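You operate a simulated robot arm through the tools that you are given. There is no shell and no other tool.

The job below is to be done with a simulated two-armed robot. You get a single attempt, and the scene is never put back.

JOB
Fetch the block from the shelf under the far left bench and set it on the landing boards in the hull. Then take the red sanding block from the vise bench top and leave it on the beige pale board on the vise bench top. Then open the pot lid. Do these in the order given.

Only the result counts: the job must be done as asked and must still hold three seconds after the hand-in. Knocking over, shifting, dropping, spilling or breaking anything else fails it. A push-on lid holds only when it is set on centred and level and pressed home; a screw cap is set on level and turned clockwise until tight.

ROBOT AND FRAMES
Two 7-joint arms with two-finger parallel grippers on one trunk, on a base that drives. Base frame: it is fixed to the floor where the robot stands at the start and does not move with it; the origin is under the middle of the robot, x ahead of it, y to its left, z up. Readings come in cm, degrees, newtons and seconds.
The left shoulder is at the start at [6, 14.3, 95.1], the right one opposite. With the tool pointing down near the work surface each hand reaches from about 10 to 62 cm from the robot's upright axis, wherever it stands, measured 20 degrees to its own side. Places, roughly: block (20x6x3 cm) [70, 10, 40]; landing boards in the hull [-130, 310, 80]; pot lid [100, 1190, 110]. Payload 1.57 kg a hand.
Tool frame (each hand has its own): the origin (TCP) lies between the finger pads and is the grasp point; the fingertips stand 3 cm ahead of it; z points along the fingers, y is the line along which they close. Largest opening 11 cm; finger width 2.4, thickness 1.2; the body of the gripper, 4.8 by 11.2 cm, starts 7.8 cm behind the TCP.
Orientation is that of the tool frame in the base frame, as a unit quaternion [x, y, z, w]. With the fingers straight down and closing along the base's y, the tool's x points along the base's -x, its y along +y and its z along -z.

CONTROLS
- The arms move only by the tool apply_moves. It takes "left_moves", "right_moves" or both (then of equal length, played together; a hand with none holds still); each is a list of rows, each a list of 7 numbers: the shift along the base's x, y, z in units of 20 mm (1.0 is 20 mm), then the turn, a rotation vector about the base's x, y, z in units of 4 degrees (1.0 is 4 degrees), then the opening in per cent of the stroke, from 0 (shut) to 100 (fully open). In form: [[dx, dy, dz, wx, wy, wz, jaw], ...]. A call has 1 to 20 rows; each row shifts and turns the commanded pose from where the row before left it. A call with a number of a shift or a turn outside -1 to 1 is refused whole. Rows are played at 5 a second. More than 5 cm and 8.6 degrees between two rows, or a gripper value outside its range, and nothing of the call is played. Where a pose cannot be reached the arm comes as near as it can. A force on the tool above 40 N (or 10 N above the force at the start of the call, whichever is more), or a blocked arm, ends the call early, and 0.2 s more pass. Each finger travels about 4.5 cm/s and halts on what it meets, pressing with about 43 N; the grip force reading is that of the motor and also rises with nothing between the fingers. The clock runs only during rows and for 0.2 s after the last one: add rows that do not move to give the fingers time. The reply holds the time, the measured pose of the TCP, the force on the tool along the base axes, the opening and the grip force, in the units named above and with some noise, with the torque about the TCP (base axes, N m) and any sound that the robot's microphone picked up.
- Cameras (640 x 400 px; columns grow to the right, rows downward): "scene" is now at [5.01, -1.64, 156.72]; the picture's right is [-0.22, -0.98, 0.00], its down [-0.68, 0.15, -0.71] and it looks along [0.70, -0.15, -0.70] (base axes); focal length 265 px, centre (320, 200). "left" rides on the left gripper at [7, -1.6, -14.1] in its tool frame; the picture's right is [0.23, 0.97, 0.00], its down [-0.85, 0.20, -0.48] and it looks along [-0.47, 0.11, 0.88] (tool axes); focal length 222 px, centre (320, 200). "right" rides on the right gripper at [7, 1.6, -14.1] in its tool frame; the picture's right is [-0.23, 0.97, 0.00], its down [-0.86, -0.20, -0.48] and it looks along [-0.47, -0.11, 0.88] (tool axes); focal length 222 px, centre (320, 200).
- capture(camera): a new picture of that camera. It takes no simulated time.
- slide_trunk(by): slides the trunk up (or, below 0, down) by that many cm; the arms and the scene camera ride with it, the base frame stays. It gives what a move gives, with no picture.
- base_move(legs): drives the robot by 1 to 6 legs, each [ahead, left, turn to the left] in cm, cm and degrees, along the robot's own axes; the way and the turn of a leg run together, so that a leg with both is an arc; at most 150 cm and 180 degrees a leg. The arms and the cameras ride along, it lands a little off, and it stops where it bumps. It gives what a move gives.
- aim_head(pan, tilt): turns the head with the scene camera to pan (to the left, within 86 degrees either way) and tilt (down, from -29 to 69), counted from straight ahead of the robot. It gives what a move gives.
- probe_pixels(camera, pixels): for up to 12 pixels [column, row] of the newest picture of that camera ("zoom" is the newest enlarged one), the place [x, y, z] in the base frame of the surface seen there, good to about 0.2 cm. It takes no simulated time.
- inspect(camera, box): a new picture of the part [left, top, right, bottom] of that camera's present view, enlarged. It takes no simulated time.
- hand_in(): hands the job in; it is judged then, once.

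Open the grippers and draw the arms clear of the work before you hand the job in, unless the task says otherwise.

The tools are called after ">>>" by a JSON object that holds its "name" and its "arguments". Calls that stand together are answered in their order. apply_moves: Moves the arms, as the interface text tells. Its arguments: {"type":"object","properties":{"left_moves":{"type":"array","items":{"type":"array","items":{"type":"number"}}},"right_moves":{"type":"array","items":{"type":"array","items":{"type":"number"}}}},"required":[]} The other tools are called the same way: slide_trunk (by) slides the trunk up or down; base_move (legs) drives the base; aim_head (pan, tilt) turns the head that bears the scene camera; capture (camera) takes a picture; probe_pixels (camera, pixels) gives the place of the surface under pixels of a picture; inspect (camera, box) takes an enlarged picture of a part of a camera's view; hand_in () hands the job in.

At the start:

```text
time: 0.0
left_tool_pos: [46.01, 2.45, 113.41]
left_tcp_rot: [0.0, 1.0, -0.001, 0.0]
left_force: [-0.3, 0.2, -0.7]
left_torque: [0.03, 0.01, 0.0]
left_gripper_width: 11.0
left_grip_force: 0.0
right_tool_pos: [38.44, -39.97, 108.91]
right_tcp_rot: [0.0, 1.0, 0.001, 0.0]
right_force: [-0.3, -0.9, 0.5]
right_torque: [0.0, 0.0, 0.0]
right_gripper_width: 11.01
right_grip_force: 0.0
trunk travel left (down, up): [-55.0, 4.0]
robot x, y, heading: [0.05, -0.16, -0.0]
head pan, tilt: [-12.4, 44.4]
```

scene: 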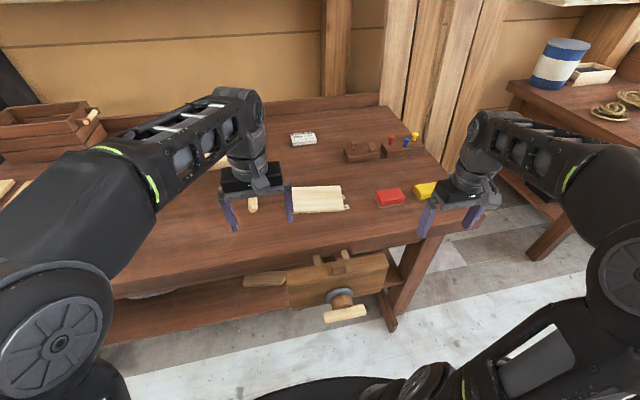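
right: 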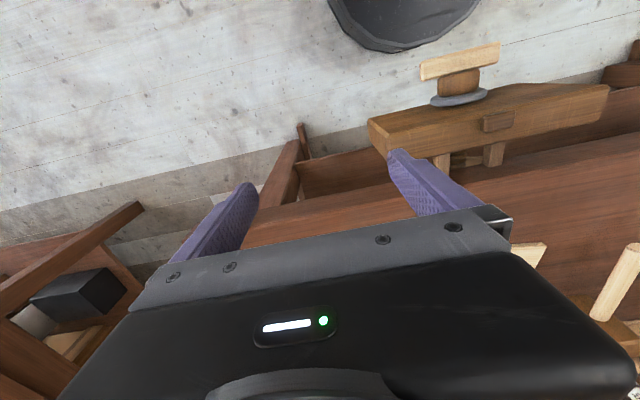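
left: 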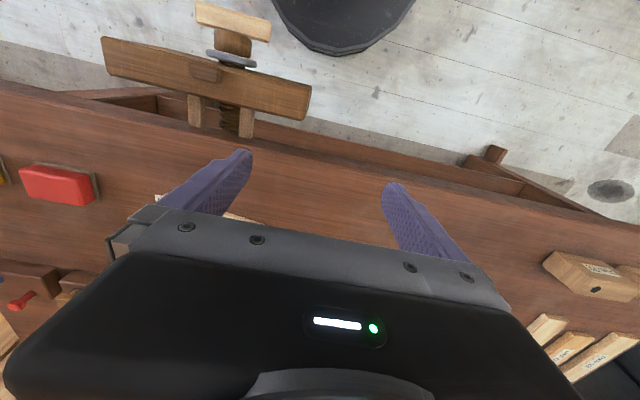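

I start by looking around: the scene shows the vise bench ahead with a lower shelf. I turn the head to see the surroundings before planning.

>>> {"name": "aim_head", "arguments": {"pan": 0, "tilt": 60}}

>>> {"name": "capture", "arguments": {"camera": "scene"}}

```text
time: 0.8
left_tool_pos: [46.01, 2.4, 113.49]
left_tcp_rot: [0.0, 1.0, -0.001, 0.002]
left_force: [0.3, 0.3, 0.1]
left_torque: [-0.01, -0.05, 0.01]
left_gripper_width: 11.01
left_grip_force: 0.1
right_tool_pos: [38.33, -39.99, 108.92]
right_tcp_rot: [0.001, 1.0, 0.0, 0.0]
right_force: [-0.5, 0.2, 0.6]
right_torque: [-0.05, 0.0, -0.01]
right_gripper_width: 10.99
right_grip_force: 0.1
trunk travel left (down, up): [-55.0, 4.0]
robot x, y, heading: [-0.24, -0.33, -0.2]
head pan, tilt: [0.0, 60.0]
```

```text
taken
```

scene: 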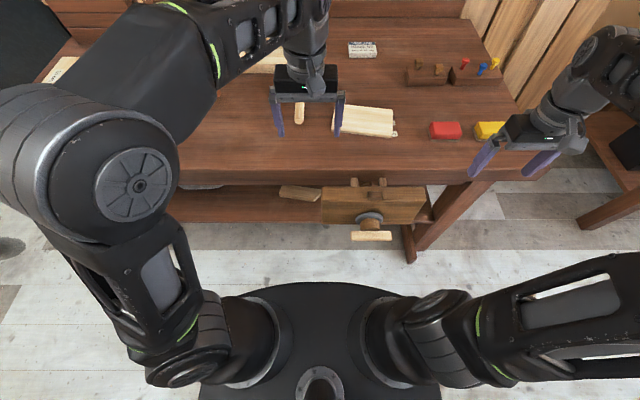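

The scene shows a light wood piece on the lower shelf near (300,192), beside the vise. I probe it and zoom in.

>>> {"name": "inspect", "arguments": {"camera": "scene", "box": [160, 160, 440, 270]}}

>>> {"name": "probe_pixels", "arguments": {"camera": "scene", "pixels": [[300, 194], [285, 190], [318, 198], [200, 215], [370, 190], [370, 236], [365, 122], [445, 131], [490, 130], [300, 114], [250, 182], [362, 50]]}}

```text
2.29 times, centred on (300, 215) of scene
```

zoom: 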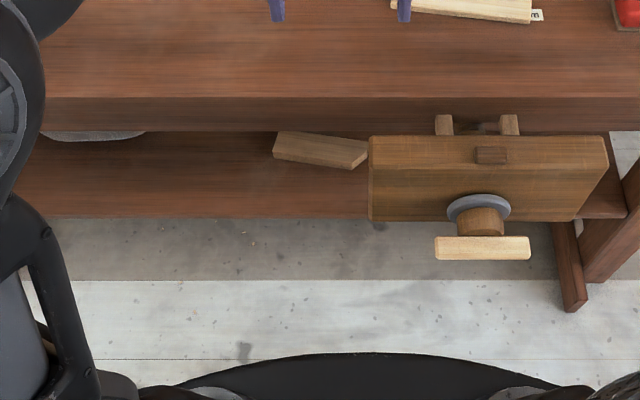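

```text
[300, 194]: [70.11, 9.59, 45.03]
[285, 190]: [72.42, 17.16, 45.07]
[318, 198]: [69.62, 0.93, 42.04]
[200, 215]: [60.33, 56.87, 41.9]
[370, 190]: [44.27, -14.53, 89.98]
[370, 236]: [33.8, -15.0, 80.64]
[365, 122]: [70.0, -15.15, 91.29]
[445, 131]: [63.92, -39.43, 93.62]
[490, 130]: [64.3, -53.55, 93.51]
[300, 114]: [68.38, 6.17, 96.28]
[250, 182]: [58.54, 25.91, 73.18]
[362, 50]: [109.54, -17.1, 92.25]
```

The block sits on the shelf around [70, 10, 45] with shelf top near z≈42; the red block is at [64,-39] and the pale board at [70,-15]. Next I survey the room to the left.

>>> {"name": "aim_head", "arguments": {"pan": 60, "tilt": 25}}

>>> {"name": "capture", "arguments": {"camera": "scene"}}

>>> {"name": "aim_head", "arguments": {"pan": 86, "tilt": 10}}

>>> {"name": "capture", "arguments": {"camera": "scene"}}

>>> {"name": "aim_head", "arguments": {"pan": -70, "tilt": 20}}

>>> {"name": "capture", "arguments": {"camera": "scene"}}

```text
time: 2.1
left_tool_pos: [46.04, 2.48, 113.46]
left_tcp_rot: [0.0, 1.0, -0.001, 0.001]
left_force: [0.2, 0.0, -0.3]
left_torque: [0.04, 0.02, -0.03]
left_gripper_width: 11.02
left_grip_force: 0.1
right_tool_pos: [38.46, -39.86, 108.78]
right_tcp_rot: [0.0, 1.0, -0.001, 0.0]
right_force: [-0.7, 1.1, 0.1]
right_torque: [0.02, 0.03, -0.01]
right_gripper_width: 11.03
right_grip_force: 0.0
trunk travel left (down, up): [-55.0, 4.0]
robot x, y, heading: [-0.1, -0.2, 0.3]
head pan, tilt: [60.0, 25.0]
```

```text
taken
```

scene: 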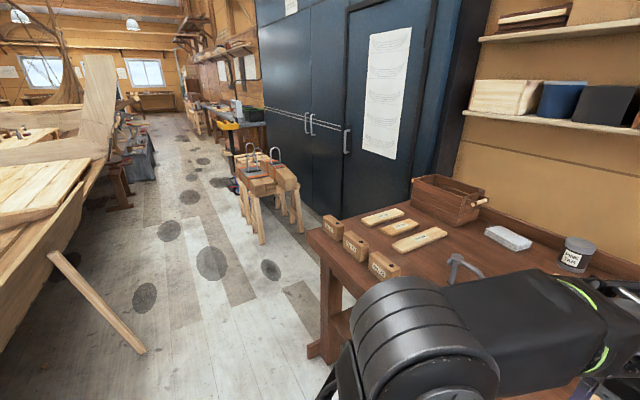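

```text
time: 3.0
left_tool_pos: [46.15, 2.27, 113.49]
left_tcp_rot: [0.0, 1.0, -0.001, 0.001]
left_force: [-0.2, -0.5, -0.5]
left_torque: [0.04, 0.02, -0.02]
left_gripper_width: 10.99
left_grip_force: 0.1
right_tool_pos: [38.46, -39.94, 109.12]
right_tcp_rot: [0.0, 1.0, -0.001, 0.0]
right_force: [0.9, -0.1, 0.7]
right_torque: [0.03, -0.01, 0.03]
right_gripper_width: 11.0
right_grip_force: 0.1
trunk travel left (down, up): [-55.0, 4.0]
robot x, y, heading: [-0.38, 0.15, -0.3]
head pan, tilt: [85.9, 10.0]
```

```text
taken
```

scene: 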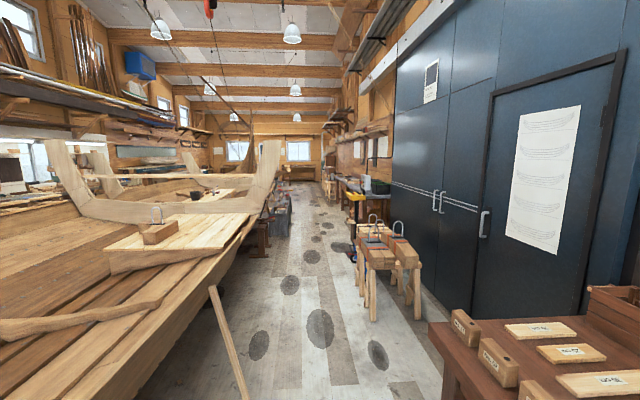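

```text
time: 5.4
left_tool_pos: [46.04, 2.49, 113.35]
left_tcp_rot: [0.001, 1.0, -0.001, 0.002]
left_force: [-0.1, -0.1, 0.0]
left_torque: [0.02, 0.03, -0.01]
left_gripper_width: 11.0
left_grip_force: 0.0
right_tool_pos: [38.48, -39.93, 108.92]
right_tcp_rot: [0.0, 1.0, 0.0, 0.0]
right_force: [-0.6, 0.5, -0.4]
right_torque: [0.03, 0.0, -0.04]
right_gripper_width: 10.99
right_grip_force: 0.0
trunk travel left (down, up): [-55.0, 4.0]
robot x, y, heading: [-0.14, -0.18, 0.1]
head pan, tilt: [-70.0, 20.0]
```

```text
taken
```

scene: 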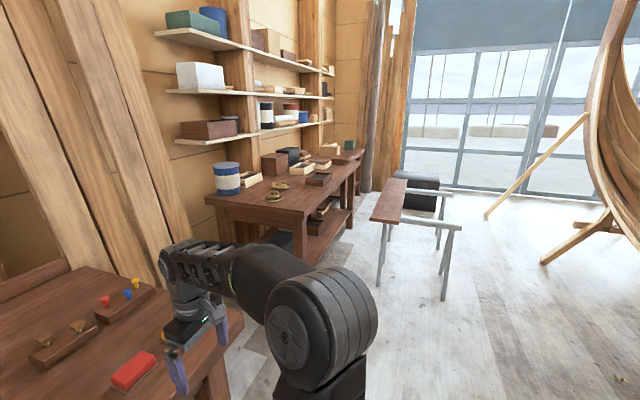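

The hull is on the left, with a boarded platform around (180,240) in the left view. I re-aim there to zoom and probe the landing boards.

>>> {"name": "aim_head", "arguments": {"pan": 86, "tilt": 20}}

>>> {"name": "capture", "arguments": {"camera": "scene"}}

>>> {"name": "inspect", "arguments": {"camera": "scene", "box": [0, 80, 320, 280]}}

>>> {"name": "probe_pixels", "arguments": {"camera": "scene", "pixels": [[160, 180], [230, 170], [110, 195], [150, 205], [210, 185], [260, 185], [245, 230], [225, 300], [160, 350], [60, 270], [380, 200], [120, 150]]}}

```text
time: 7.8
left_tool_pos: [46.06, 2.41, 113.51]
left_tcp_rot: [0.0, 1.0, -0.001, 0.002]
left_force: [-0.3, -0.3, 0.7]
left_torque: [0.0, -0.01, -0.01]
left_gripper_width: 11.0
left_grip_force: 0.0
right_tool_pos: [38.48, -39.89, 108.91]
right_tcp_rot: [0.0, 1.0, 0.0, -0.001]
right_force: [0.4, 0.7, 0.1]
right_torque: [0.0, 0.0, 0.04]
right_gripper_width: 10.99
right_grip_force: 0.1
trunk travel left (down, up): [-55.0, 4.0]
robot x, y, heading: [0.04, -0.12, 0.2]
head pan, tilt: [85.9, 20.0]
```

```text
taken
```

scene: 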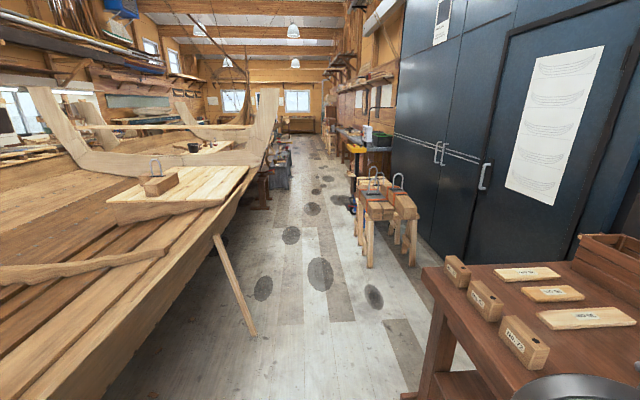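

```text
2.00 times, centred on (160, 180) of scene
```

zoom: 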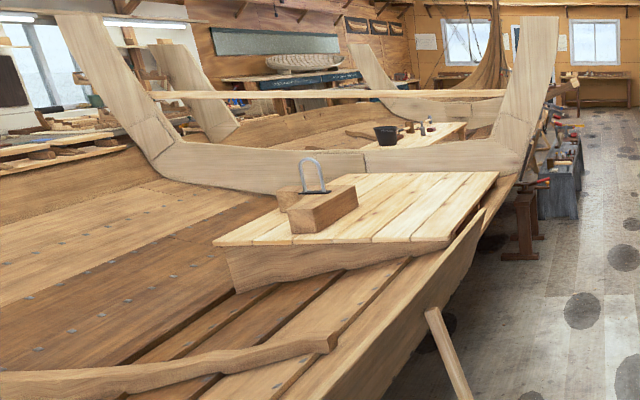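

```text
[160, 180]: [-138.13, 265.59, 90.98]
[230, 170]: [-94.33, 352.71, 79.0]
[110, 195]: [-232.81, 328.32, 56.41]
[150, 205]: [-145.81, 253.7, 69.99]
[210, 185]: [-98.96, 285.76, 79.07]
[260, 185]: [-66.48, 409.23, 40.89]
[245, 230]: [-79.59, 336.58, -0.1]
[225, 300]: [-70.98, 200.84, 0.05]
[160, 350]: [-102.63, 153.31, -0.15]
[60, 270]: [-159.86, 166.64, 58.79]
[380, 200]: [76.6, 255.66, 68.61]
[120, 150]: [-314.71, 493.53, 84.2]
```

The landing boards are at z≈79, roughly x −150…−80, y 262…375, with a padlock-like item on a wood block near [-138,266]. First I back off from the vise bench so I can lower the trunk and look under it.

>>> {"name": "base_move", "arguments": {"legs": [[-30, 0, 0]]}}

>>> {"name": "aim_head", "arguments": {"pan": 0, "tilt": 35}}

>>> {"name": "capture", "arguments": {"camera": "scene"}}

```text
time: 9.8
left_tool_pos: [16.03, 2.18, 113.53]
left_tcp_rot: [0.004, 1.0, -0.001, 0.002]
left_force: [-0.4, 0.2, 0.3]
left_torque: [-0.02, 0.01, -0.02]
left_gripper_width: 11.0
left_grip_force: 0.1
right_tool_pos: [8.2, -39.99, 108.93]
right_tcp_rot: [0.003, 1.0, 0.0, 0.0]
right_force: [-0.1, 0.2, 0.9]
right_torque: [-0.01, -0.06, 0.0]
right_gripper_width: 11.0
right_grip_force: 0.2
trunk travel left (down, up): [-55.0, 4.0]
robot x, y, heading: [-30.25, -0.1, -0.2]
head pan, tilt: [85.9, 20.0]
```

```text
time: 11.4
left_tool_pos: [16.1, 2.16, 113.48]
left_tcp_rot: [0.002, 1.0, -0.001, 0.002]
left_force: [0.0, -0.1, 0.1]
left_torque: [0.03, 0.0, -0.02]
left_gripper_width: 11.0
left_grip_force: 0.0
right_tool_pos: [8.19, -40.18, 109.01]
right_tcp_rot: [0.003, 1.0, 0.0, 0.0]
right_force: [0.7, 0.0, 0.6]
right_torque: [0.0, -0.02, 0.04]
right_gripper_width: 10.99
right_grip_force: 0.0
trunk travel left (down, up): [-55.0, 4.0]
robot x, y, heading: [-30.06, -0.08, -0.1]
head pan, tilt: [0.0, 35.0]
```

```text
taken
```

scene: 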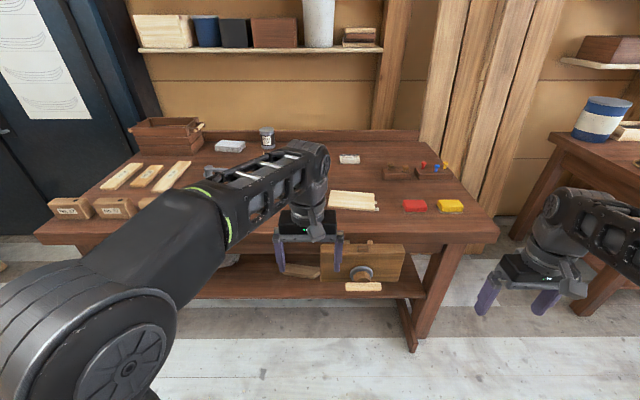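

Nothing is in the way in front now (bench edge at row ~245). I lower the trunk to see beneath the bench top.

>>> {"name": "slide_trunk", "arguments": {"by": -45}}

>>> {"name": "aim_head", "arguments": {"pan": 0, "tilt": 30}}

>>> {"name": "capture", "arguments": {"camera": "scene"}}

>>> {"name": "capture", "arguments": {"camera": "left"}}

```text
refused: -45 is not a number from -40 to 40
```

```text
time: 12.1
left_tool_pos: [16.11, 2.25, 113.49]
left_tcp_rot: [0.004, 1.0, -0.001, 0.002]
left_force: [0.3, 0.7, 0.2]
left_torque: [-0.02, 0.01, -0.02]
left_gripper_width: 10.98
left_grip_force: 0.0
right_tool_pos: [8.3, -40.04, 108.98]
right_tcp_rot: [0.002, 1.0, 0.0, -0.001]
right_force: [0.4, 0.3, 0.3]
right_torque: [-0.02, -0.01, -0.02]
right_gripper_width: 11.0
right_grip_force: 0.0
trunk travel left (down, up): [-55.0, 4.0]
robot x, y, heading: [-30.1, 0.13, -0.4]
head pan, tilt: [0.0, 30.0]
```

```text
taken
```

scene: 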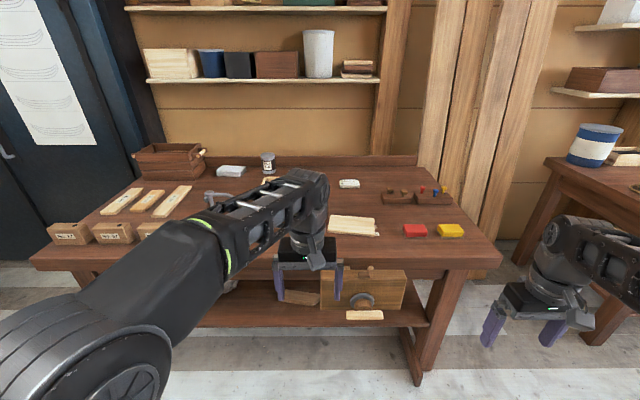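

```text
taken
```

left: 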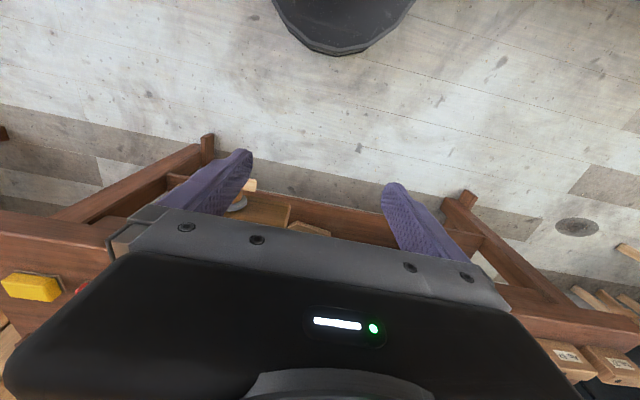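

The slide limit is 40 cm per call, so I lower by 40 and look under the bench.

>>> {"name": "slide_trunk", "arguments": {"by": -40}}

>>> {"name": "aim_head", "arguments": {"pan": 0, "tilt": 25}}

>>> {"name": "capture", "arguments": {"camera": "scene"}}

>>> {"name": "capture", "arguments": {"camera": "left"}}

```text
time: 15.9
left_tool_pos: [16.27, 2.14, 73.57]
left_tcp_rot: [0.004, 1.0, -0.001, 0.001]
left_force: [0.4, -0.8, 0.4]
left_torque: [0.04, 0.01, 0.02]
left_gripper_width: 10.99
left_grip_force: 0.0
right_tool_pos: [8.25, -40.01, 68.92]
right_tcp_rot: [0.003, 1.0, 0.0, -0.001]
right_force: [-0.2, -0.3, 0.1]
right_torque: [0.01, -0.01, 0.01]
right_gripper_width: 11.02
right_grip_force: 0.0
trunk travel left (down, up): [-15.0, 44.0]
robot x, y, heading: [-29.96, -0.03, -0.3]
head pan, tilt: [0.0, 30.0]
```

```text
time: 16.6
left_tool_pos: [16.18, 2.21, 73.49]
left_tcp_rot: [0.005, 1.0, -0.001, 0.001]
left_force: [-0.1, 0.0, 0.3]
left_torque: [0.01, -0.01, 0.01]
left_gripper_width: 11.0
left_grip_force: 0.0
right_tool_pos: [8.32, -40.06, 69.04]
right_tcp_rot: [0.003, 1.0, 0.0, 0.001]
right_force: [-0.1, -0.2, -0.3]
right_torque: [-0.01, 0.0, 0.01]
right_gripper_width: 10.98
right_grip_force: 0.1
trunk travel left (down, up): [-15.0, 44.0]
robot x, y, heading: [-29.65, 0.15, -0.4]
head pan, tilt: [0.0, 25.0]
```

```text
taken
```

scene: 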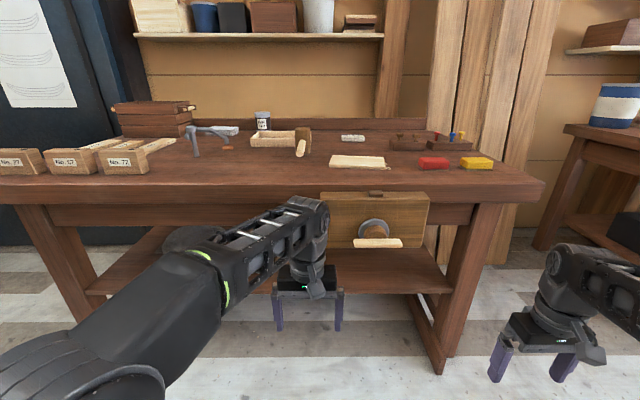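

```text
taken
```

left: 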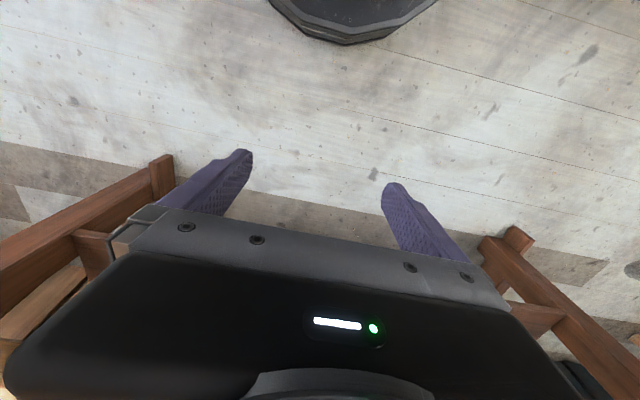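

The left arm blocks the shelf view (around (290,250)). I move the left hand 30 cm to the left and lower the trunk the rest of the way.

>>> {"name": "apply_moves", "arguments": {"left_moves": [[0, 1, 0, 0, 0, 0, 100], [0, 1, 0, 0, 0, 0, 100], [0, 1, 0, 0, 0, 0, 100], [0, 1, 0, 0, 0, 0, 100], [0, 1, 0, 0, 0, 0, 100], [0, 1, 0, 0, 0, 0, 100], [0, 1, 0, 0, 0, 0, 100], [0, 1, 0, 0, 0, 0, 100], [0, 1, 0, 0, 0, 0, 100], [0, 1, 0, 0, 0, 0, 100], [0, 1, 0, 0, 0, 0, 100], [0, 1, 0, 0, 0, 0, 100], [0, 1, 0, 0, 0, 0, 100], [0, 1, 0, 0, 0, 0, 100], [0, 1, 0, 0, 0, 0, 100]]}}

>>> {"name": "slide_trunk", "arguments": {"by": -15}}

>>> {"name": "capture", "arguments": {"camera": "scene"}}

```text
time: 19.8
left_tool_pos: [16.02, 32.15, 73.54]
left_tcp_rot: [0.004, 1.0, -0.001, 0.002]
left_force: [0.3, 0.0, 0.4]
left_torque: [0.02, -0.04, 0.02]
left_gripper_width: 10.98
left_grip_force: 0.0
right_tool_pos: [8.29, -40.08, 68.96]
right_tcp_rot: [0.002, 1.0, 0.0, 0.0]
right_force: [-1.1, -0.3, -0.8]
right_torque: [0.0, 0.02, 0.01]
right_gripper_width: 11.02
right_grip_force: 0.0
trunk travel left (down, up): [-15.0, 44.0]
robot x, y, heading: [-29.71, -0.0, -0.5]
head pan, tilt: [0.0, 25.0]
```

```text
time: 21.5
left_tool_pos: [15.98, 32.14, 58.64]
left_tcp_rot: [0.004, 1.0, -0.001, 0.002]
left_force: [-0.2, 0.5, 0.6]
left_torque: [-0.02, -0.01, -0.02]
left_gripper_width: 11.02
left_grip_force: 0.0
right_tool_pos: [8.33, -40.07, 54.02]
right_tcp_rot: [0.002, 1.0, -0.001, 0.0]
right_force: [0.7, 0.4, 0.7]
right_torque: [0.03, -0.01, 0.0]
right_gripper_width: 11.0
right_grip_force: 0.2
trunk travel left (down, up): [0.0, 59.0]
robot x, y, heading: [-30.06, 0.29, -0.4]
head pan, tilt: [0.0, 25.0]
```

```text
taken
```

scene: 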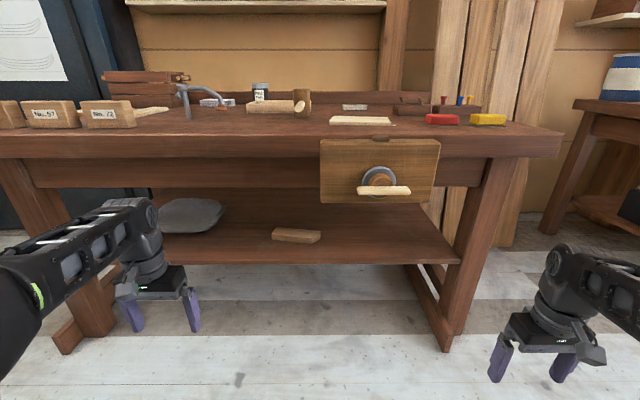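

Now the shelf is clear: the block is at (296,236), a grey tray at (190,215). I zoom in and probe block corners, shelf front edge, and apron bottom.

>>> {"name": "inspect", "arguments": {"camera": "scene", "box": [150, 140, 470, 340]}}

>>> {"name": "probe_pixels", "arguments": {"camera": "scene", "pixels": [[276, 229], [320, 233], [273, 238], [307, 242], [295, 234], [290, 262], [250, 189], [250, 170], [250, 150], [300, 250], [340, 205], [385, 191]]}}

```text
2.00 times, centred on (310, 240) of scene
```

zoom: 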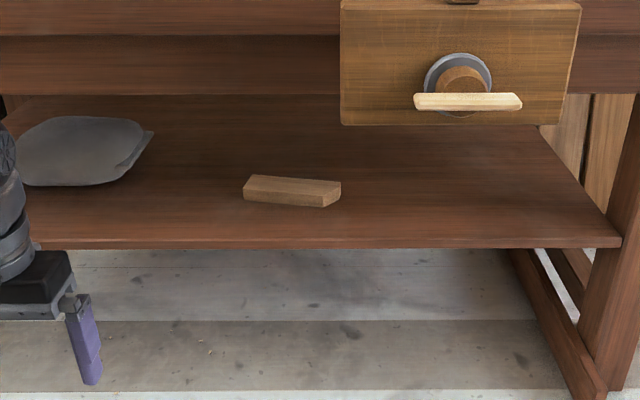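

```text
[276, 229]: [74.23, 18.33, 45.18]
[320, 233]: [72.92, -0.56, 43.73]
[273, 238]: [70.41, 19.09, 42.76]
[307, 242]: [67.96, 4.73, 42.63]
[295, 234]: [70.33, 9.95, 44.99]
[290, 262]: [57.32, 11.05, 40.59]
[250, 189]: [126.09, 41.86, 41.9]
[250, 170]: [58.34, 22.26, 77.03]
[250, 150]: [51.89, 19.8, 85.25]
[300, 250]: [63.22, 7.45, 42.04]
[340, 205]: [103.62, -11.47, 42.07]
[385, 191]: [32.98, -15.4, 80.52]
```

I enlarge the block further to find its corners precisely.

>>> {"name": "inspect", "arguments": {"camera": "scene", "box": [256, 215, 336, 265]}}

```text
8.00 times, centred on (296, 240) of scene
```

zoom: 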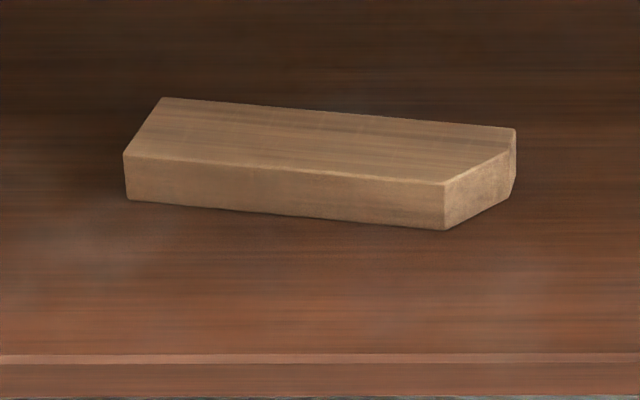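

>>> {"name": "probe_pixels", "arguments": {"camera": "zoom", "pixels": [[165, 101], [512, 131], [126, 157], [444, 186], [128, 196], [444, 226], [300, 140], [504, 149], [511, 190], [320, 359], [100, 357], [600, 360]]}}

>>> {"name": "aim_head", "arguments": {"pan": 0, "tilt": 60}}

>>> {"name": "capture", "arguments": {"camera": "scene"}}

```text
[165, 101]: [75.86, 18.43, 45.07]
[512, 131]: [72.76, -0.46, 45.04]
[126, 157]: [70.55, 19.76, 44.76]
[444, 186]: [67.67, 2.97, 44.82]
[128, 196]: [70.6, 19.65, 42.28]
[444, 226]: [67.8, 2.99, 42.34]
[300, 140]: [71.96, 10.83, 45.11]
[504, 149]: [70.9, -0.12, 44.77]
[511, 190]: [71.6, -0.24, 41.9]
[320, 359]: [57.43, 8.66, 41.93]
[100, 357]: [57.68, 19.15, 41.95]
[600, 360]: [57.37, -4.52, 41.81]
```

```text
time: 22.6
left_tool_pos: [16.07, 32.12, 58.61]
left_tcp_rot: [0.003, 1.0, 0.0, 0.002]
left_force: [0.8, 0.1, 1.1]
left_torque: [0.0, 0.01, -0.01]
left_gripper_width: 11.02
left_grip_force: 0.1
right_tool_pos: [8.18, -40.1, 53.9]
right_tcp_rot: [0.003, 1.0, -0.001, -0.001]
right_force: [0.4, 0.1, -0.1]
right_torque: [0.0, -0.01, -0.05]
right_gripper_width: 11.01
right_grip_force: 0.2
trunk travel left (down, up): [0.0, 59.0]
robot x, y, heading: [-30.02, 0.17, -0.3]
head pan, tilt: [0.0, 60.0]
```

```text
taken
```

scene: 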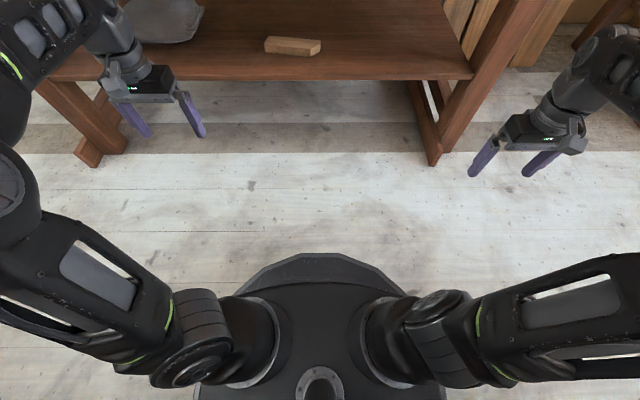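

The block's axis runs from about (73.2,19.1) to (69.8,-0.6), yaw ≈10° off y; shelf edge x≈57.4, z≈42, apron bottom near z≈72. I need the hand's own height, so I look at the left wrist closely.

>>> {"name": "aim_head", "arguments": {"pan": 35, "tilt": 40}}

>>> {"name": "capture", "arguments": {"camera": "scene"}}

```text
time: 23.6
left_tool_pos: [16.04, 32.17, 58.67]
left_tcp_rot: [0.004, 1.0, 0.0, 0.002]
left_force: [0.4, -0.4, 0.4]
left_torque: [-0.03, 0.01, -0.01]
left_gripper_width: 10.97
left_grip_force: 0.2
right_tool_pos: [8.37, -40.2, 53.95]
right_tcp_rot: [0.002, 1.0, -0.001, 0.0]
right_force: [2.0, 1.2, -0.6]
right_torque: [-0.04, 0.01, 0.02]
right_gripper_width: 11.02
right_grip_force: 0.1
trunk travel left (down, up): [0.0, 59.0]
robot x, y, heading: [-29.89, -0.17, -0.5]
head pan, tilt: [35.0, 40.0]
```

```text
taken
```

scene: 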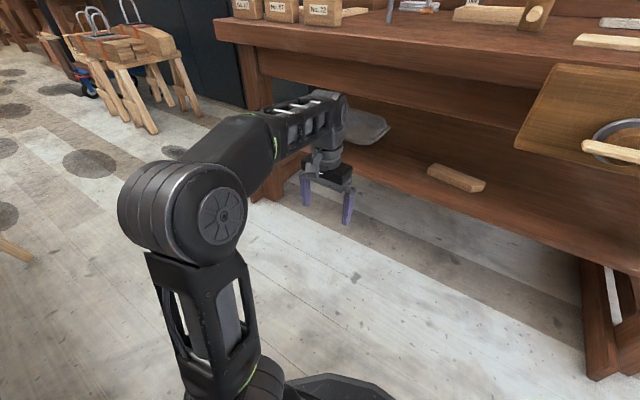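

I probe the arm's elbow, forearm, wrist and gripper to learn the geometry.

>>> {"name": "probe_pixels", "arguments": {"camera": "scene", "pixels": [[222, 217], [180, 170], [215, 125], [300, 125], [335, 95], [345, 120], [327, 158], [330, 175], [346, 220], [200, 290], [250, 385], [240, 150]]}}

>>> {"name": "inspect", "arguments": {"camera": "scene", "box": [260, 70, 420, 240]}}

```text
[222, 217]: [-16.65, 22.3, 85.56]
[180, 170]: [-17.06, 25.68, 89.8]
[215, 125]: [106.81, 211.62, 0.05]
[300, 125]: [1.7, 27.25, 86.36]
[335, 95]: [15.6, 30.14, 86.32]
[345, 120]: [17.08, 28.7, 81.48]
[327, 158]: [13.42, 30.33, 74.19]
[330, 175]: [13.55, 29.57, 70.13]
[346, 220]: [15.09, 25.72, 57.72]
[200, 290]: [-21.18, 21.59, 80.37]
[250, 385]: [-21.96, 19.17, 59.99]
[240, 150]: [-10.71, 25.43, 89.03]
```

```text
2.35 times, centred on (340, 155) of scene
```

zoom: 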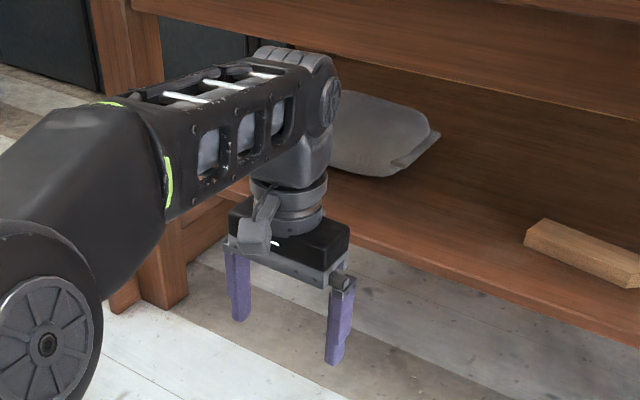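

Geometry: the wrist axis sits ≈23–24 cm above the TCP and the wrist top ≈28 cm. A straight-down grasp would hit the apron, so I plan a leaned grasp (wrist to +y). I probe the apron's lower edge and the bench ends first.

>>> {"name": "aim_head", "arguments": {"pan": 0, "tilt": 25}}

>>> {"name": "capture", "arguments": {"camera": "scene"}}

>>> {"name": "probe_pixels", "arguments": {"camera": "scene", "pixels": [[250, 184], [250, 186], [300, 184], [250, 155], [250, 159], [330, 200], [400, 203], [200, 185], [190, 215], [222, 215], [160, 215], [190, 232]]}}

```text
time: 24.6
left_tool_pos: [15.96, 32.15, 58.54]
left_tcp_rot: [0.004, 1.0, -0.001, 0.002]
left_force: [0.7, -0.6, -0.2]
left_torque: [0.01, 0.02, 0.01]
left_gripper_width: 11.01
left_grip_force: 0.1
right_tool_pos: [8.2, -40.15, 53.95]
right_tcp_rot: [0.003, 1.0, -0.001, 0.001]
right_force: [0.0, 0.2, 0.2]
right_torque: [-0.01, 0.0, -0.02]
right_gripper_width: 10.98
right_grip_force: 0.0
trunk travel left (down, up): [0.0, 59.0]
robot x, y, heading: [-30.32, -0.13, -0.3]
head pan, tilt: [0.0, 25.0]
```

```text
taken
```

scene: 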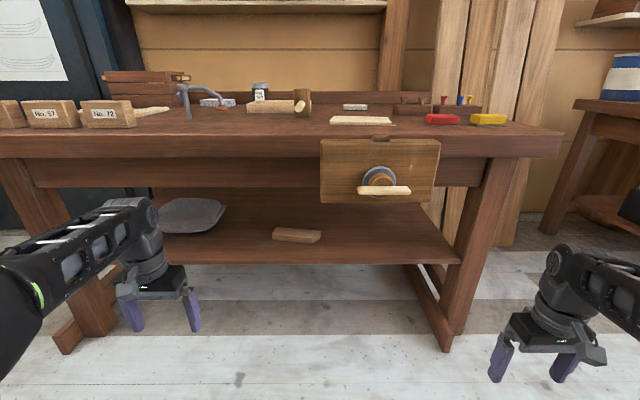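

```text
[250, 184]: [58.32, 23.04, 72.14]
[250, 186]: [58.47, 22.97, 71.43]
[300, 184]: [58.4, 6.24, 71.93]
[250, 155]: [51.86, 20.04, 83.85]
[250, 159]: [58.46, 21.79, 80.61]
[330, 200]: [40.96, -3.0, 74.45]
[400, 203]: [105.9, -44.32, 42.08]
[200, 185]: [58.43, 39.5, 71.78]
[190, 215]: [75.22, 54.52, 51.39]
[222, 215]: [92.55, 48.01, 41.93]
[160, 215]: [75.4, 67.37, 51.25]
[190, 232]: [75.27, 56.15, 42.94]
```

Apron bottom is z≈71, vise jaw bottom ≈73 at y<0, and the tray lies at y>45. Before reconfiguring the left arm I check that there's room behind me by looking to both sides.

>>> {"name": "aim_head", "arguments": {"pan": 86, "tilt": 35}}

>>> {"name": "capture", "arguments": {"camera": "scene"}}

>>> {"name": "probe_pixels", "arguments": {"camera": "scene", "pixels": [[20, 300], [60, 250], [20, 380], [100, 200], [150, 150], [200, 220], [30, 200], [250, 120]]}}

>>> {"name": "aim_head", "arguments": {"pan": -86, "tilt": 35}}

>>> {"name": "capture", "arguments": {"camera": "scene"}}

>>> {"name": "probe_pixels", "arguments": {"camera": "scene", "pixels": [[620, 300], [580, 250], [620, 380], [540, 200], [500, 150], [440, 220], [610, 200], [400, 120]]}}

```text
time: 26.2
left_tool_pos: [16.02, 32.12, 58.57]
left_tcp_rot: [0.004, 1.0, -0.001, 0.002]
left_force: [0.6, 0.0, 0.2]
left_torque: [-0.01, 0.02, 0.01]
left_gripper_width: 11.02
left_grip_force: 0.1
right_tool_pos: [8.37, -40.17, 54.06]
right_tcp_rot: [0.003, 1.0, 0.0, 0.0]
right_force: [0.2, 0.3, 0.4]
right_torque: [0.01, -0.02, -0.02]
right_gripper_width: 10.98
right_grip_force: 0.0
trunk travel left (down, up): [0.0, 59.0]
robot x, y, heading: [-29.99, 0.1, -0.3]
head pan, tilt: [85.9, 35.0]
```

```text
taken
```

scene: 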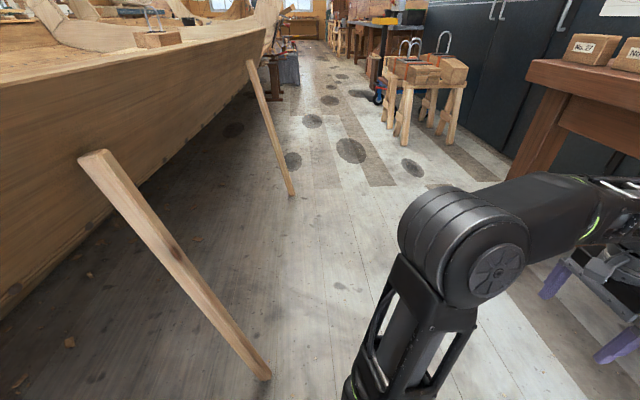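

```text
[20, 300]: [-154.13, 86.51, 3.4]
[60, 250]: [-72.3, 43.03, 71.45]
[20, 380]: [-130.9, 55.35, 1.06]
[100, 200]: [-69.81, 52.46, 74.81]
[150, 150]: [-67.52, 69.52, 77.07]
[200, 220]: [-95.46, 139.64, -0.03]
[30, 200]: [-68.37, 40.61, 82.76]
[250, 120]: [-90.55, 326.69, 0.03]
```

```text
time: 28.8
left_tool_pos: [15.98, 32.16, 58.7]
left_tcp_rot: [0.004, 1.0, -0.001, 0.001]
left_force: [0.4, -0.4, 0.6]
left_torque: [-0.04, -0.01, 0.05]
left_gripper_width: 11.0
left_grip_force: 0.1
right_tool_pos: [8.2, -40.12, 53.87]
right_tcp_rot: [0.003, 1.0, 0.0, -0.001]
right_force: [-0.6, 0.1, 0.3]
right_torque: [0.02, 0.01, 0.0]
right_gripper_width: 10.99
right_grip_force: 0.0
trunk travel left (down, up): [0.0, 59.0]
robot x, y, heading: [-29.88, 0.27, -0.3]
head pan, tilt: [-85.9, 35.0]
```

```text
taken
```

scene: 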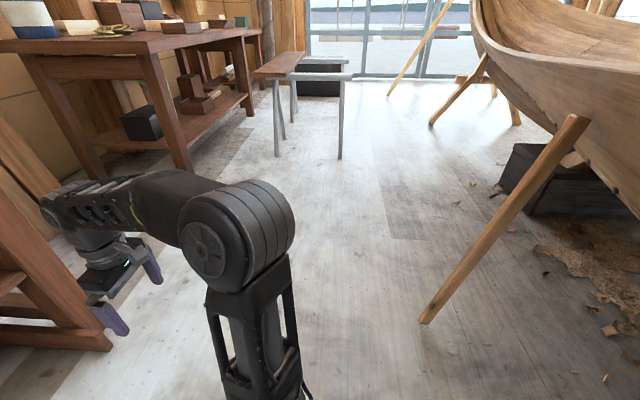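

```text
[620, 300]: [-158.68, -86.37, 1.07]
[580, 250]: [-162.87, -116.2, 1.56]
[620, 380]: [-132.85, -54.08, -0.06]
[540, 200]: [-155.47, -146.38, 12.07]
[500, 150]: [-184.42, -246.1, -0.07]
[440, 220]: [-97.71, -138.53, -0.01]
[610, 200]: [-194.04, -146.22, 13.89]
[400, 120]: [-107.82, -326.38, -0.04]
```

The hull's upper side is at x≈-70 near y 40 and a prop foot stands close, so I must keep near x≈0 when driving along the aisle. Now I yaw the left tool by 80° in free space and draw the right hand back.

>>> {"name": "apply_moves", "arguments": {"left_moves": [[0, 0, 0, 0, 0, 1, 100], [0, 0, 0, 0, 0, 1, 100], [0, 0, 0, 0, 0, 1, 100], [0, 0, 0, 0, 0, 1, 100], [0, 0, 0, 0, 0, 1, 100], [0, 0, 0, 0, 0, 1, 100], [0, 0, 0, 0, 0, 1, 100], [0, 0, 0, 0, 0, 1, 100], [0, 0, 0, 0, 0, 1, 100], [0, 0, 0, 0, 0, 1, 100], [0, 0, 0, 0, 0, 1, 100], [0, 0, 0, 0, 0, 1, 100], [0, 0, 0, 0, 0, 1, 100], [0, 0, 0, 0, 0, 1, 100], [0, 0, 0, 0, 0, 1, 100], [0, 0, 0, 0, 0, 1, 100], [0, 0, 0, 0, 0, 1, 100], [0, 0, 0, 0, 0, 1, 100], [0, 0, 0, 0, 0, 1, 100], [0, 0, 0, 0, 0, 1, 100]], "right_moves": [[-1, 0, 0, 0, 0, 0, 100], [-1, 0, 0, 0, 0, 0, 100], [-1, 0, 0, 0, 0, 0, 100], [-1, 0, 0, 0, 0, 0, 100], [-1, 0, 0, 0, 0, 0, 100], [-1, 0, 0, 0, 0, 0, 100], [0, 0, 0, 0, 0, 0, 100], [0, 0, 0, 0, 0, 0, 100], [0, 0, 0, 0, 0, 0, 100], [0, 0, 0, 0, 0, 0, 100], [0, 0, 0, 0, 0, 0, 100], [0, 0, 0, 0, 0, 0, 100], [0, 0, 0, 0, 0, 0, 100], [0, 0, 0, 0, 0, 0, 100], [0, 0, 0, 0, 0, 0, 100], [0, 0, 0, 0, 0, 0, 100], [0, 0, 0, 0, 0, 0, 100], [0, 0, 0, 0, 0, 0, 100], [0, 0, 0, 0, 0, 0, 100], [0, 0, 0, 0, 0, 0, 100]]}}

>>> {"name": "aim_head", "arguments": {"pan": 30, "tilt": 40}}

>>> {"name": "capture", "arguments": {"camera": "scene"}}

```text
time: 33.0
left_tool_pos: [16.04, 32.15, 58.6]
left_tcp_rot: [-0.641, 0.767, 0.0, 0.001]
left_force: [-0.6, 0.2, 0.0]
left_torque: [0.0, 0.0, 0.02]
left_gripper_width: 10.97
left_grip_force: 0.0
right_tool_pos: [-3.48, -40.05, 53.83]
right_tcp_rot: [0.002, 1.0, 0.0, 0.0]
right_force: [-0.1, -0.5, 0.2]
right_torque: [0.0, -0.02, 0.03]
right_gripper_width: 11.0
right_grip_force: 0.0
trunk travel left (down, up): [0.0, 59.0]
robot x, y, heading: [-30.07, -0.04, -0.2]
head pan, tilt: [-85.9, 35.0]
```

```text
time: 34.9
left_tool_pos: [16.11, 32.15, 58.63]
left_tcp_rot: [-0.64, 0.768, 0.0, 0.002]
left_force: [0.9, 0.2, -0.3]
left_torque: [0.0, -0.04, 0.02]
left_gripper_width: 11.02
left_grip_force: 0.0
right_tool_pos: [-3.45, -39.91, 53.84]
right_tcp_rot: [0.001, 1.0, 0.0, 0.0]
right_force: [0.9, -0.6, 0.0]
right_torque: [0.01, -0.02, -0.01]
right_gripper_width: 10.98
right_grip_force: 0.1
trunk travel left (down, up): [0.0, 59.0]
robot x, y, heading: [-30.03, 0.69, -0.3]
head pan, tilt: [30.0, 40.0]
```

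```text
taken
```

scene: 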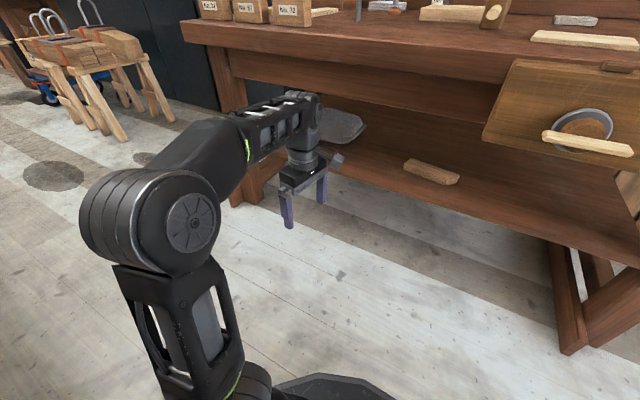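

The yaw worked. Now I lean the tool 44° (wrist toward +y) while moving the hand toward y≈10.

>>> {"name": "apply_moves", "arguments": {"left_moves": [[0.5, -1, 0, -0.986, 0.167, 0, 100], [0.5, -1, 0, -0.986, 0.167, 0, 100], [0.5, -1, 0, -0.986, 0.167, 0, 100], [0.5, -1, 0, -0.986, 0.167, 0, 100], [0.5, -1, 0, -0.986, 0.167, 0, 100], [0.5, -1, 0, -0.986, 0.167, 0, 100], [0.5, -1, 0, -0.986, 0.167, 0, 100], [0.5, -1, 0, -0.986, 0.167, 0, 100], [0.5, -1, 0, -0.986, 0.167, 0, 100], [0.5, -1, 0, -0.986, 0.167, 0, 100], [0.5, -1, 0, -0.986, 0.167, 0, 100]]}}

>>> {"name": "capture", "arguments": {"camera": "scene"}}

```text
time: 37.3
left_tool_pos: [22.63, 15.0, 57.78]
left_tcp_rot: [-0.614, 0.724, -0.22, -0.224]
left_force: [0.7, 0.4, 0.7]
left_torque: [-0.02, -0.02, 0.0]
left_gripper_width: 11.0
left_grip_force: 0.1
left hand out of reach, approached as far as the arm can: row 1, 2, 3, 4, 5, 6, 8
right_tool_pos: [-3.41, -40.01, 53.87]
right_tcp_rot: [0.003, 1.0, -0.001, 0.0]
right_force: [0.6, -1.1, -0.2]
right_torque: [0.01, -0.03, -0.02]
right_gripper_width: 11.02
right_grip_force: 0.1
trunk travel left (down, up): [0.0, 59.0]
robot x, y, heading: [-29.53, -0.05, -0.2]
head pan, tilt: [30.0, 40.0]
```

```text
taken
```

scene: 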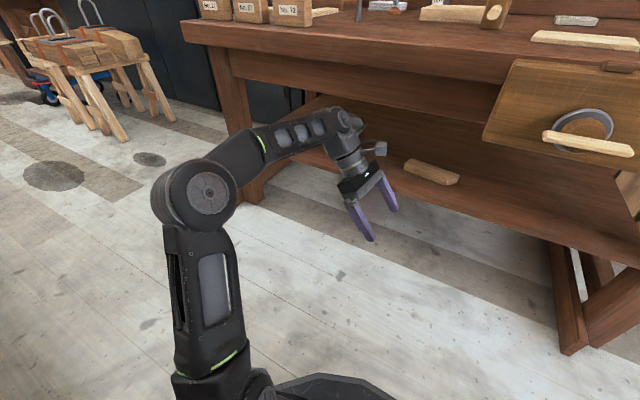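

The tool leaned about 37°, at (22.6,15,57.8), with some rows flagged out of reach. I play a few holding rows to see whether it settles at the commanded pose.

>>> {"name": "apply_moves", "arguments": {"left_moves": [[0, 0, 0, 0, 0, 0, 100], [0, 0, 0, 0, 0, 0, 100], [0, 0, 0, 0, 0, 0, 100]]}}

```text
time: 38.1
left_tool_pos: [22.76, 15.0, 57.76]
left_tcp_rot: [-0.614, 0.725, -0.219, -0.222]
left_force: [0.0, -1.0, -0.7]
left_torque: [-0.02, -0.02, -0.05]
left_gripper_width: 11.01
left_grip_force: 0.0
right_tool_pos: [-3.56, -40.02, 53.75]
right_tcp_rot: [0.002, 1.0, 0.0, 0.0]
right_force: [-0.3, 0.4, -0.7]
right_torque: [0.0, 0.02, -0.02]
right_gripper_width: 11.01
right_grip_force: 0.1
trunk travel left (down, up): [0.0, 59.0]
robot x, y, heading: [-30.02, 0.11, -0.4]
head pan, tilt: [30.0, 40.0]
```

It holds there, so the command follows the actual pose. I extend forward in smaller steps toward relative reach, keeping z and checking reach flags.

>>> {"name": "apply_moves", "arguments": {"left_moves": [[0.6, -0.2, -0.2, 0, 0, 0, 100], [0.6, -0.2, -0.2, 0, 0, 0, 100], [0.6, -0.2, -0.2, 0, 0, 0, 100], [0.6, -0.2, -0.2, 0, 0, 0, 100], [0.6, -0.2, -0.2, 0, 0, 0, 100], [0.6, -0.2, -0.2, 0, 0, 0, 100], [0.6, -0.2, -0.2, 0, 0, 0, 100], [0.6, -0.2, -0.2, 0, 0, 0, 100], [0.6, -0.2, -0.2, 0, 0, 0, 100], [0.6, -0.2, -0.2, 0, 0, 0, 100], [0.6, -0.2, -0.2, 0, 0, 0, 100], [0.6, -0.2, -0.2, 0, 0, 0, 100]]}}

>>> {"name": "capture", "arguments": {"camera": "scene"}}

```text
time: 40.7
left_tool_pos: [26.85, 13.62, 56.21]
left_tcp_rot: [-0.615, 0.724, -0.221, -0.221]
left_force: [-0.1, 0.5, 0.1]
left_torque: [-0.01, 0.02, 0.0]
left_gripper_width: 11.01
left_grip_force: 0.1
left hand out of reach, approached as far as the arm can: row 4, 5, 6, 7, 8, 9, 10, 11, 12
right_tool_pos: [-3.44, -40.05, 53.78]
right_tcp_rot: [0.002, 1.0, 0.0, -0.001]
right_force: [0.1, 0.6, -0.3]
right_torque: [0.0, -0.02, 0.03]
right_gripper_width: 10.99
right_grip_force: 0.2
trunk travel left (down, up): [0.0, 59.0]
robot x, y, heading: [-29.88, 0.29, -0.3]
head pan, tilt: [30.0, 40.0]
```

```text
taken
```

scene: 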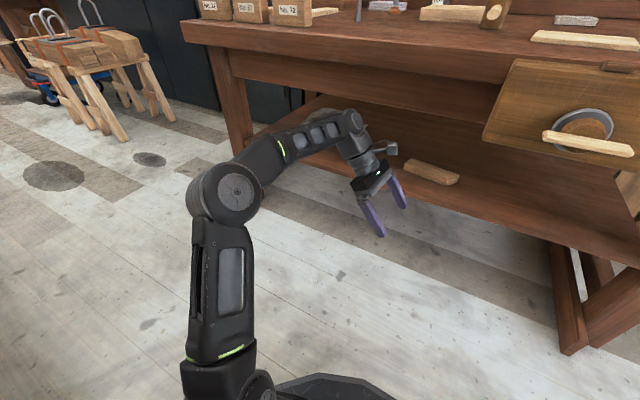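

It stalls at relative reach (57,13.5) although the elbow is still clearly bent, so some joint limit is active. I test in free space: un-lean the tool ~20° and try extending again to learn which limit matters.

>>> {"name": "apply_moves", "arguments": {"left_moves": [[0, 0, 0, 0.986, -0.167, 0, 100], [0, 0, 0, 0.986, -0.167, 0, 100], [0, 0, 0, 0.986, -0.167, 0, 100], [0, 0, 0, 0.986, -0.167, 0, 100], [0.5, 0, 0, 0, 0, 0, 100], [0.5, 0, 0, 0, 0, 0, 100], [0.5, 0, 0, 0, 0, 0, 100], [0.5, 0, 0, 0, 0, 0, 100], [0.5, 0, 0, 0, 0, 0, 100], [0.5, 0, 0, 0, 0, 0, 100], [0.5, 0, 0, 0, 0, 0, 100], [0.5, 0, 0, 0, 0, 0, 100]]}}

>>> {"name": "capture", "arguments": {"camera": "scene"}}

```text
time: 43.3
left_tool_pos: [26.79, 13.62, 56.17]
left_tcp_rot: [-0.633, 0.753, -0.132, -0.12]
left_force: [0.8, -0.3, 0.4]
left_torque: [0.0, 0.0, 0.01]
left_gripper_width: 11.01
left_grip_force: 0.1
left hand out of reach, approached as far as the arm can: row 5, 6, 7, 8, 9, 10, 11, 12
right_tool_pos: [-3.54, -39.99, 53.79]
right_tcp_rot: [0.003, 1.0, 0.0, 0.0]
right_force: [0.3, -0.9, 0.3]
right_torque: [-0.02, 0.03, 0.0]
right_gripper_width: 10.99
right_grip_force: 0.1
trunk travel left (down, up): [0.0, 59.0]
robot x, y, heading: [-29.82, -0.11, -0.3]
head pan, tilt: [30.0, 40.0]
```

```text
taken
```

scene: 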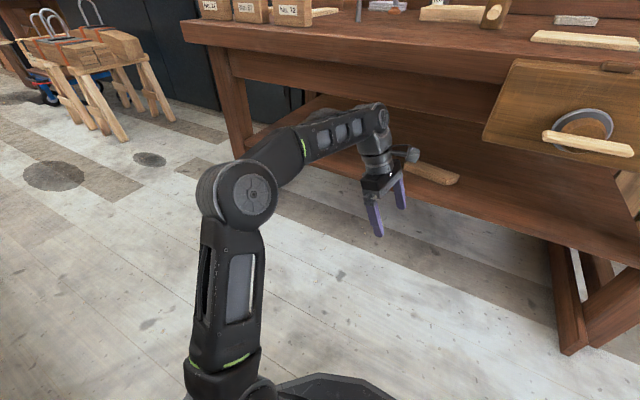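

It again stops at the same shoulder–wrist distance (~64 cm), so this is the arm's reach limit rather than a wrist limit. I probe the elbow and forearm now to model the posture.

>>> {"name": "probe_pixels", "arguments": {"camera": "scene", "pixels": [[252, 193], [205, 185], [236, 162], [270, 150], [302, 130], [345, 115], [372, 108], [376, 130], [381, 148], [383, 165], [230, 290], [236, 350]]}}

>>> {"name": "inspect", "arguments": {"camera": "scene", "box": [170, 80, 430, 400]}}

```text
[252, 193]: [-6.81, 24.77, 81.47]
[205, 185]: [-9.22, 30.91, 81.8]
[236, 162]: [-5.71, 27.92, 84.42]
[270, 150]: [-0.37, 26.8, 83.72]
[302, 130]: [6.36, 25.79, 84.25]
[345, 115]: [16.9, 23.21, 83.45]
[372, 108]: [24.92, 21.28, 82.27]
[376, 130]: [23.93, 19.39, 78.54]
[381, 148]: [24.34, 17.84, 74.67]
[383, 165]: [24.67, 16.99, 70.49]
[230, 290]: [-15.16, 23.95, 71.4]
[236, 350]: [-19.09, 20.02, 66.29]
```

```text
1.25 times, centred on (300, 240) of scene
```

zoom: 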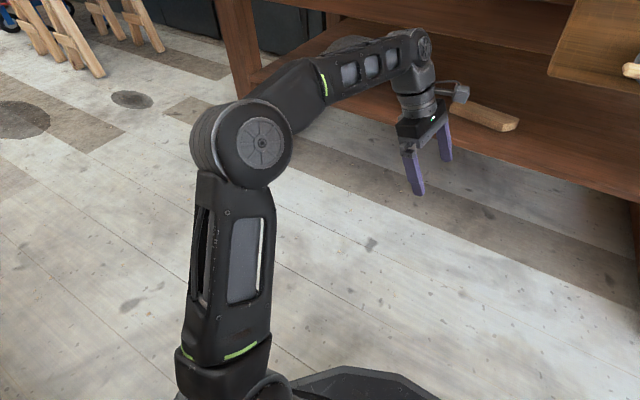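

The arm's posture keeps the elbow near z≈78, so a deep leaned grasp at x=71 would foul the apron. Plan: pull the block forward with two spread, forward-pitched fingers, then grasp it near the shelf edge. First I check how far the base may drive in (bench feet, base rim).

>>> {"name": "aim_head", "arguments": {"pan": 0, "tilt": 55}}

>>> {"name": "capture", "arguments": {"camera": "scene"}}

>>> {"name": "probe_pixels", "arguments": {"camera": "scene", "pixels": [[325, 300], [270, 320], [380, 320], [435, 190], [430, 170], [90, 185], [75, 180], [330, 285], [320, 103], [440, 104], [130, 140], [330, 340]]}}

```text
time: 44.3
left_tool_pos: [26.91, 13.46, 56.17]
left_tcp_rot: [-0.634, 0.753, -0.132, -0.119]
left_force: [0.1, -0.2, 0.0]
left_torque: [-0.01, 0.01, -0.01]
left_gripper_width: 11.0
left_grip_force: 0.1
right_tool_pos: [-3.54, -40.03, 53.84]
right_tcp_rot: [0.003, 1.0, 0.0, -0.001]
right_force: [1.3, -0.1, -0.8]
right_torque: [0.0, -0.02, 0.01]
right_gripper_width: 10.99
right_grip_force: 0.1
trunk travel left (down, up): [0.0, 59.0]
robot x, y, heading: [-29.95, -0.03, -0.4]
head pan, tilt: [0.0, 55.0]
```

```text
taken
```

scene: 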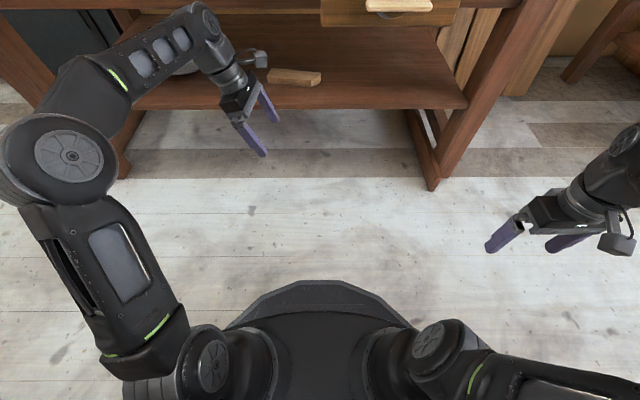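

```text
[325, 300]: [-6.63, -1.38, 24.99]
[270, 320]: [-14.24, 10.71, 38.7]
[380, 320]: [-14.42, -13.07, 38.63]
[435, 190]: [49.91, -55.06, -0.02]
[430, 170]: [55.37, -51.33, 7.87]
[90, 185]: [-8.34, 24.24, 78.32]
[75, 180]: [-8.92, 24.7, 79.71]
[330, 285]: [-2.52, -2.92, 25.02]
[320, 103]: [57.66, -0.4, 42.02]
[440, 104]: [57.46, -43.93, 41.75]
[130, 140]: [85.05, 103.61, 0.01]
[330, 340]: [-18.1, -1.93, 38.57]
```

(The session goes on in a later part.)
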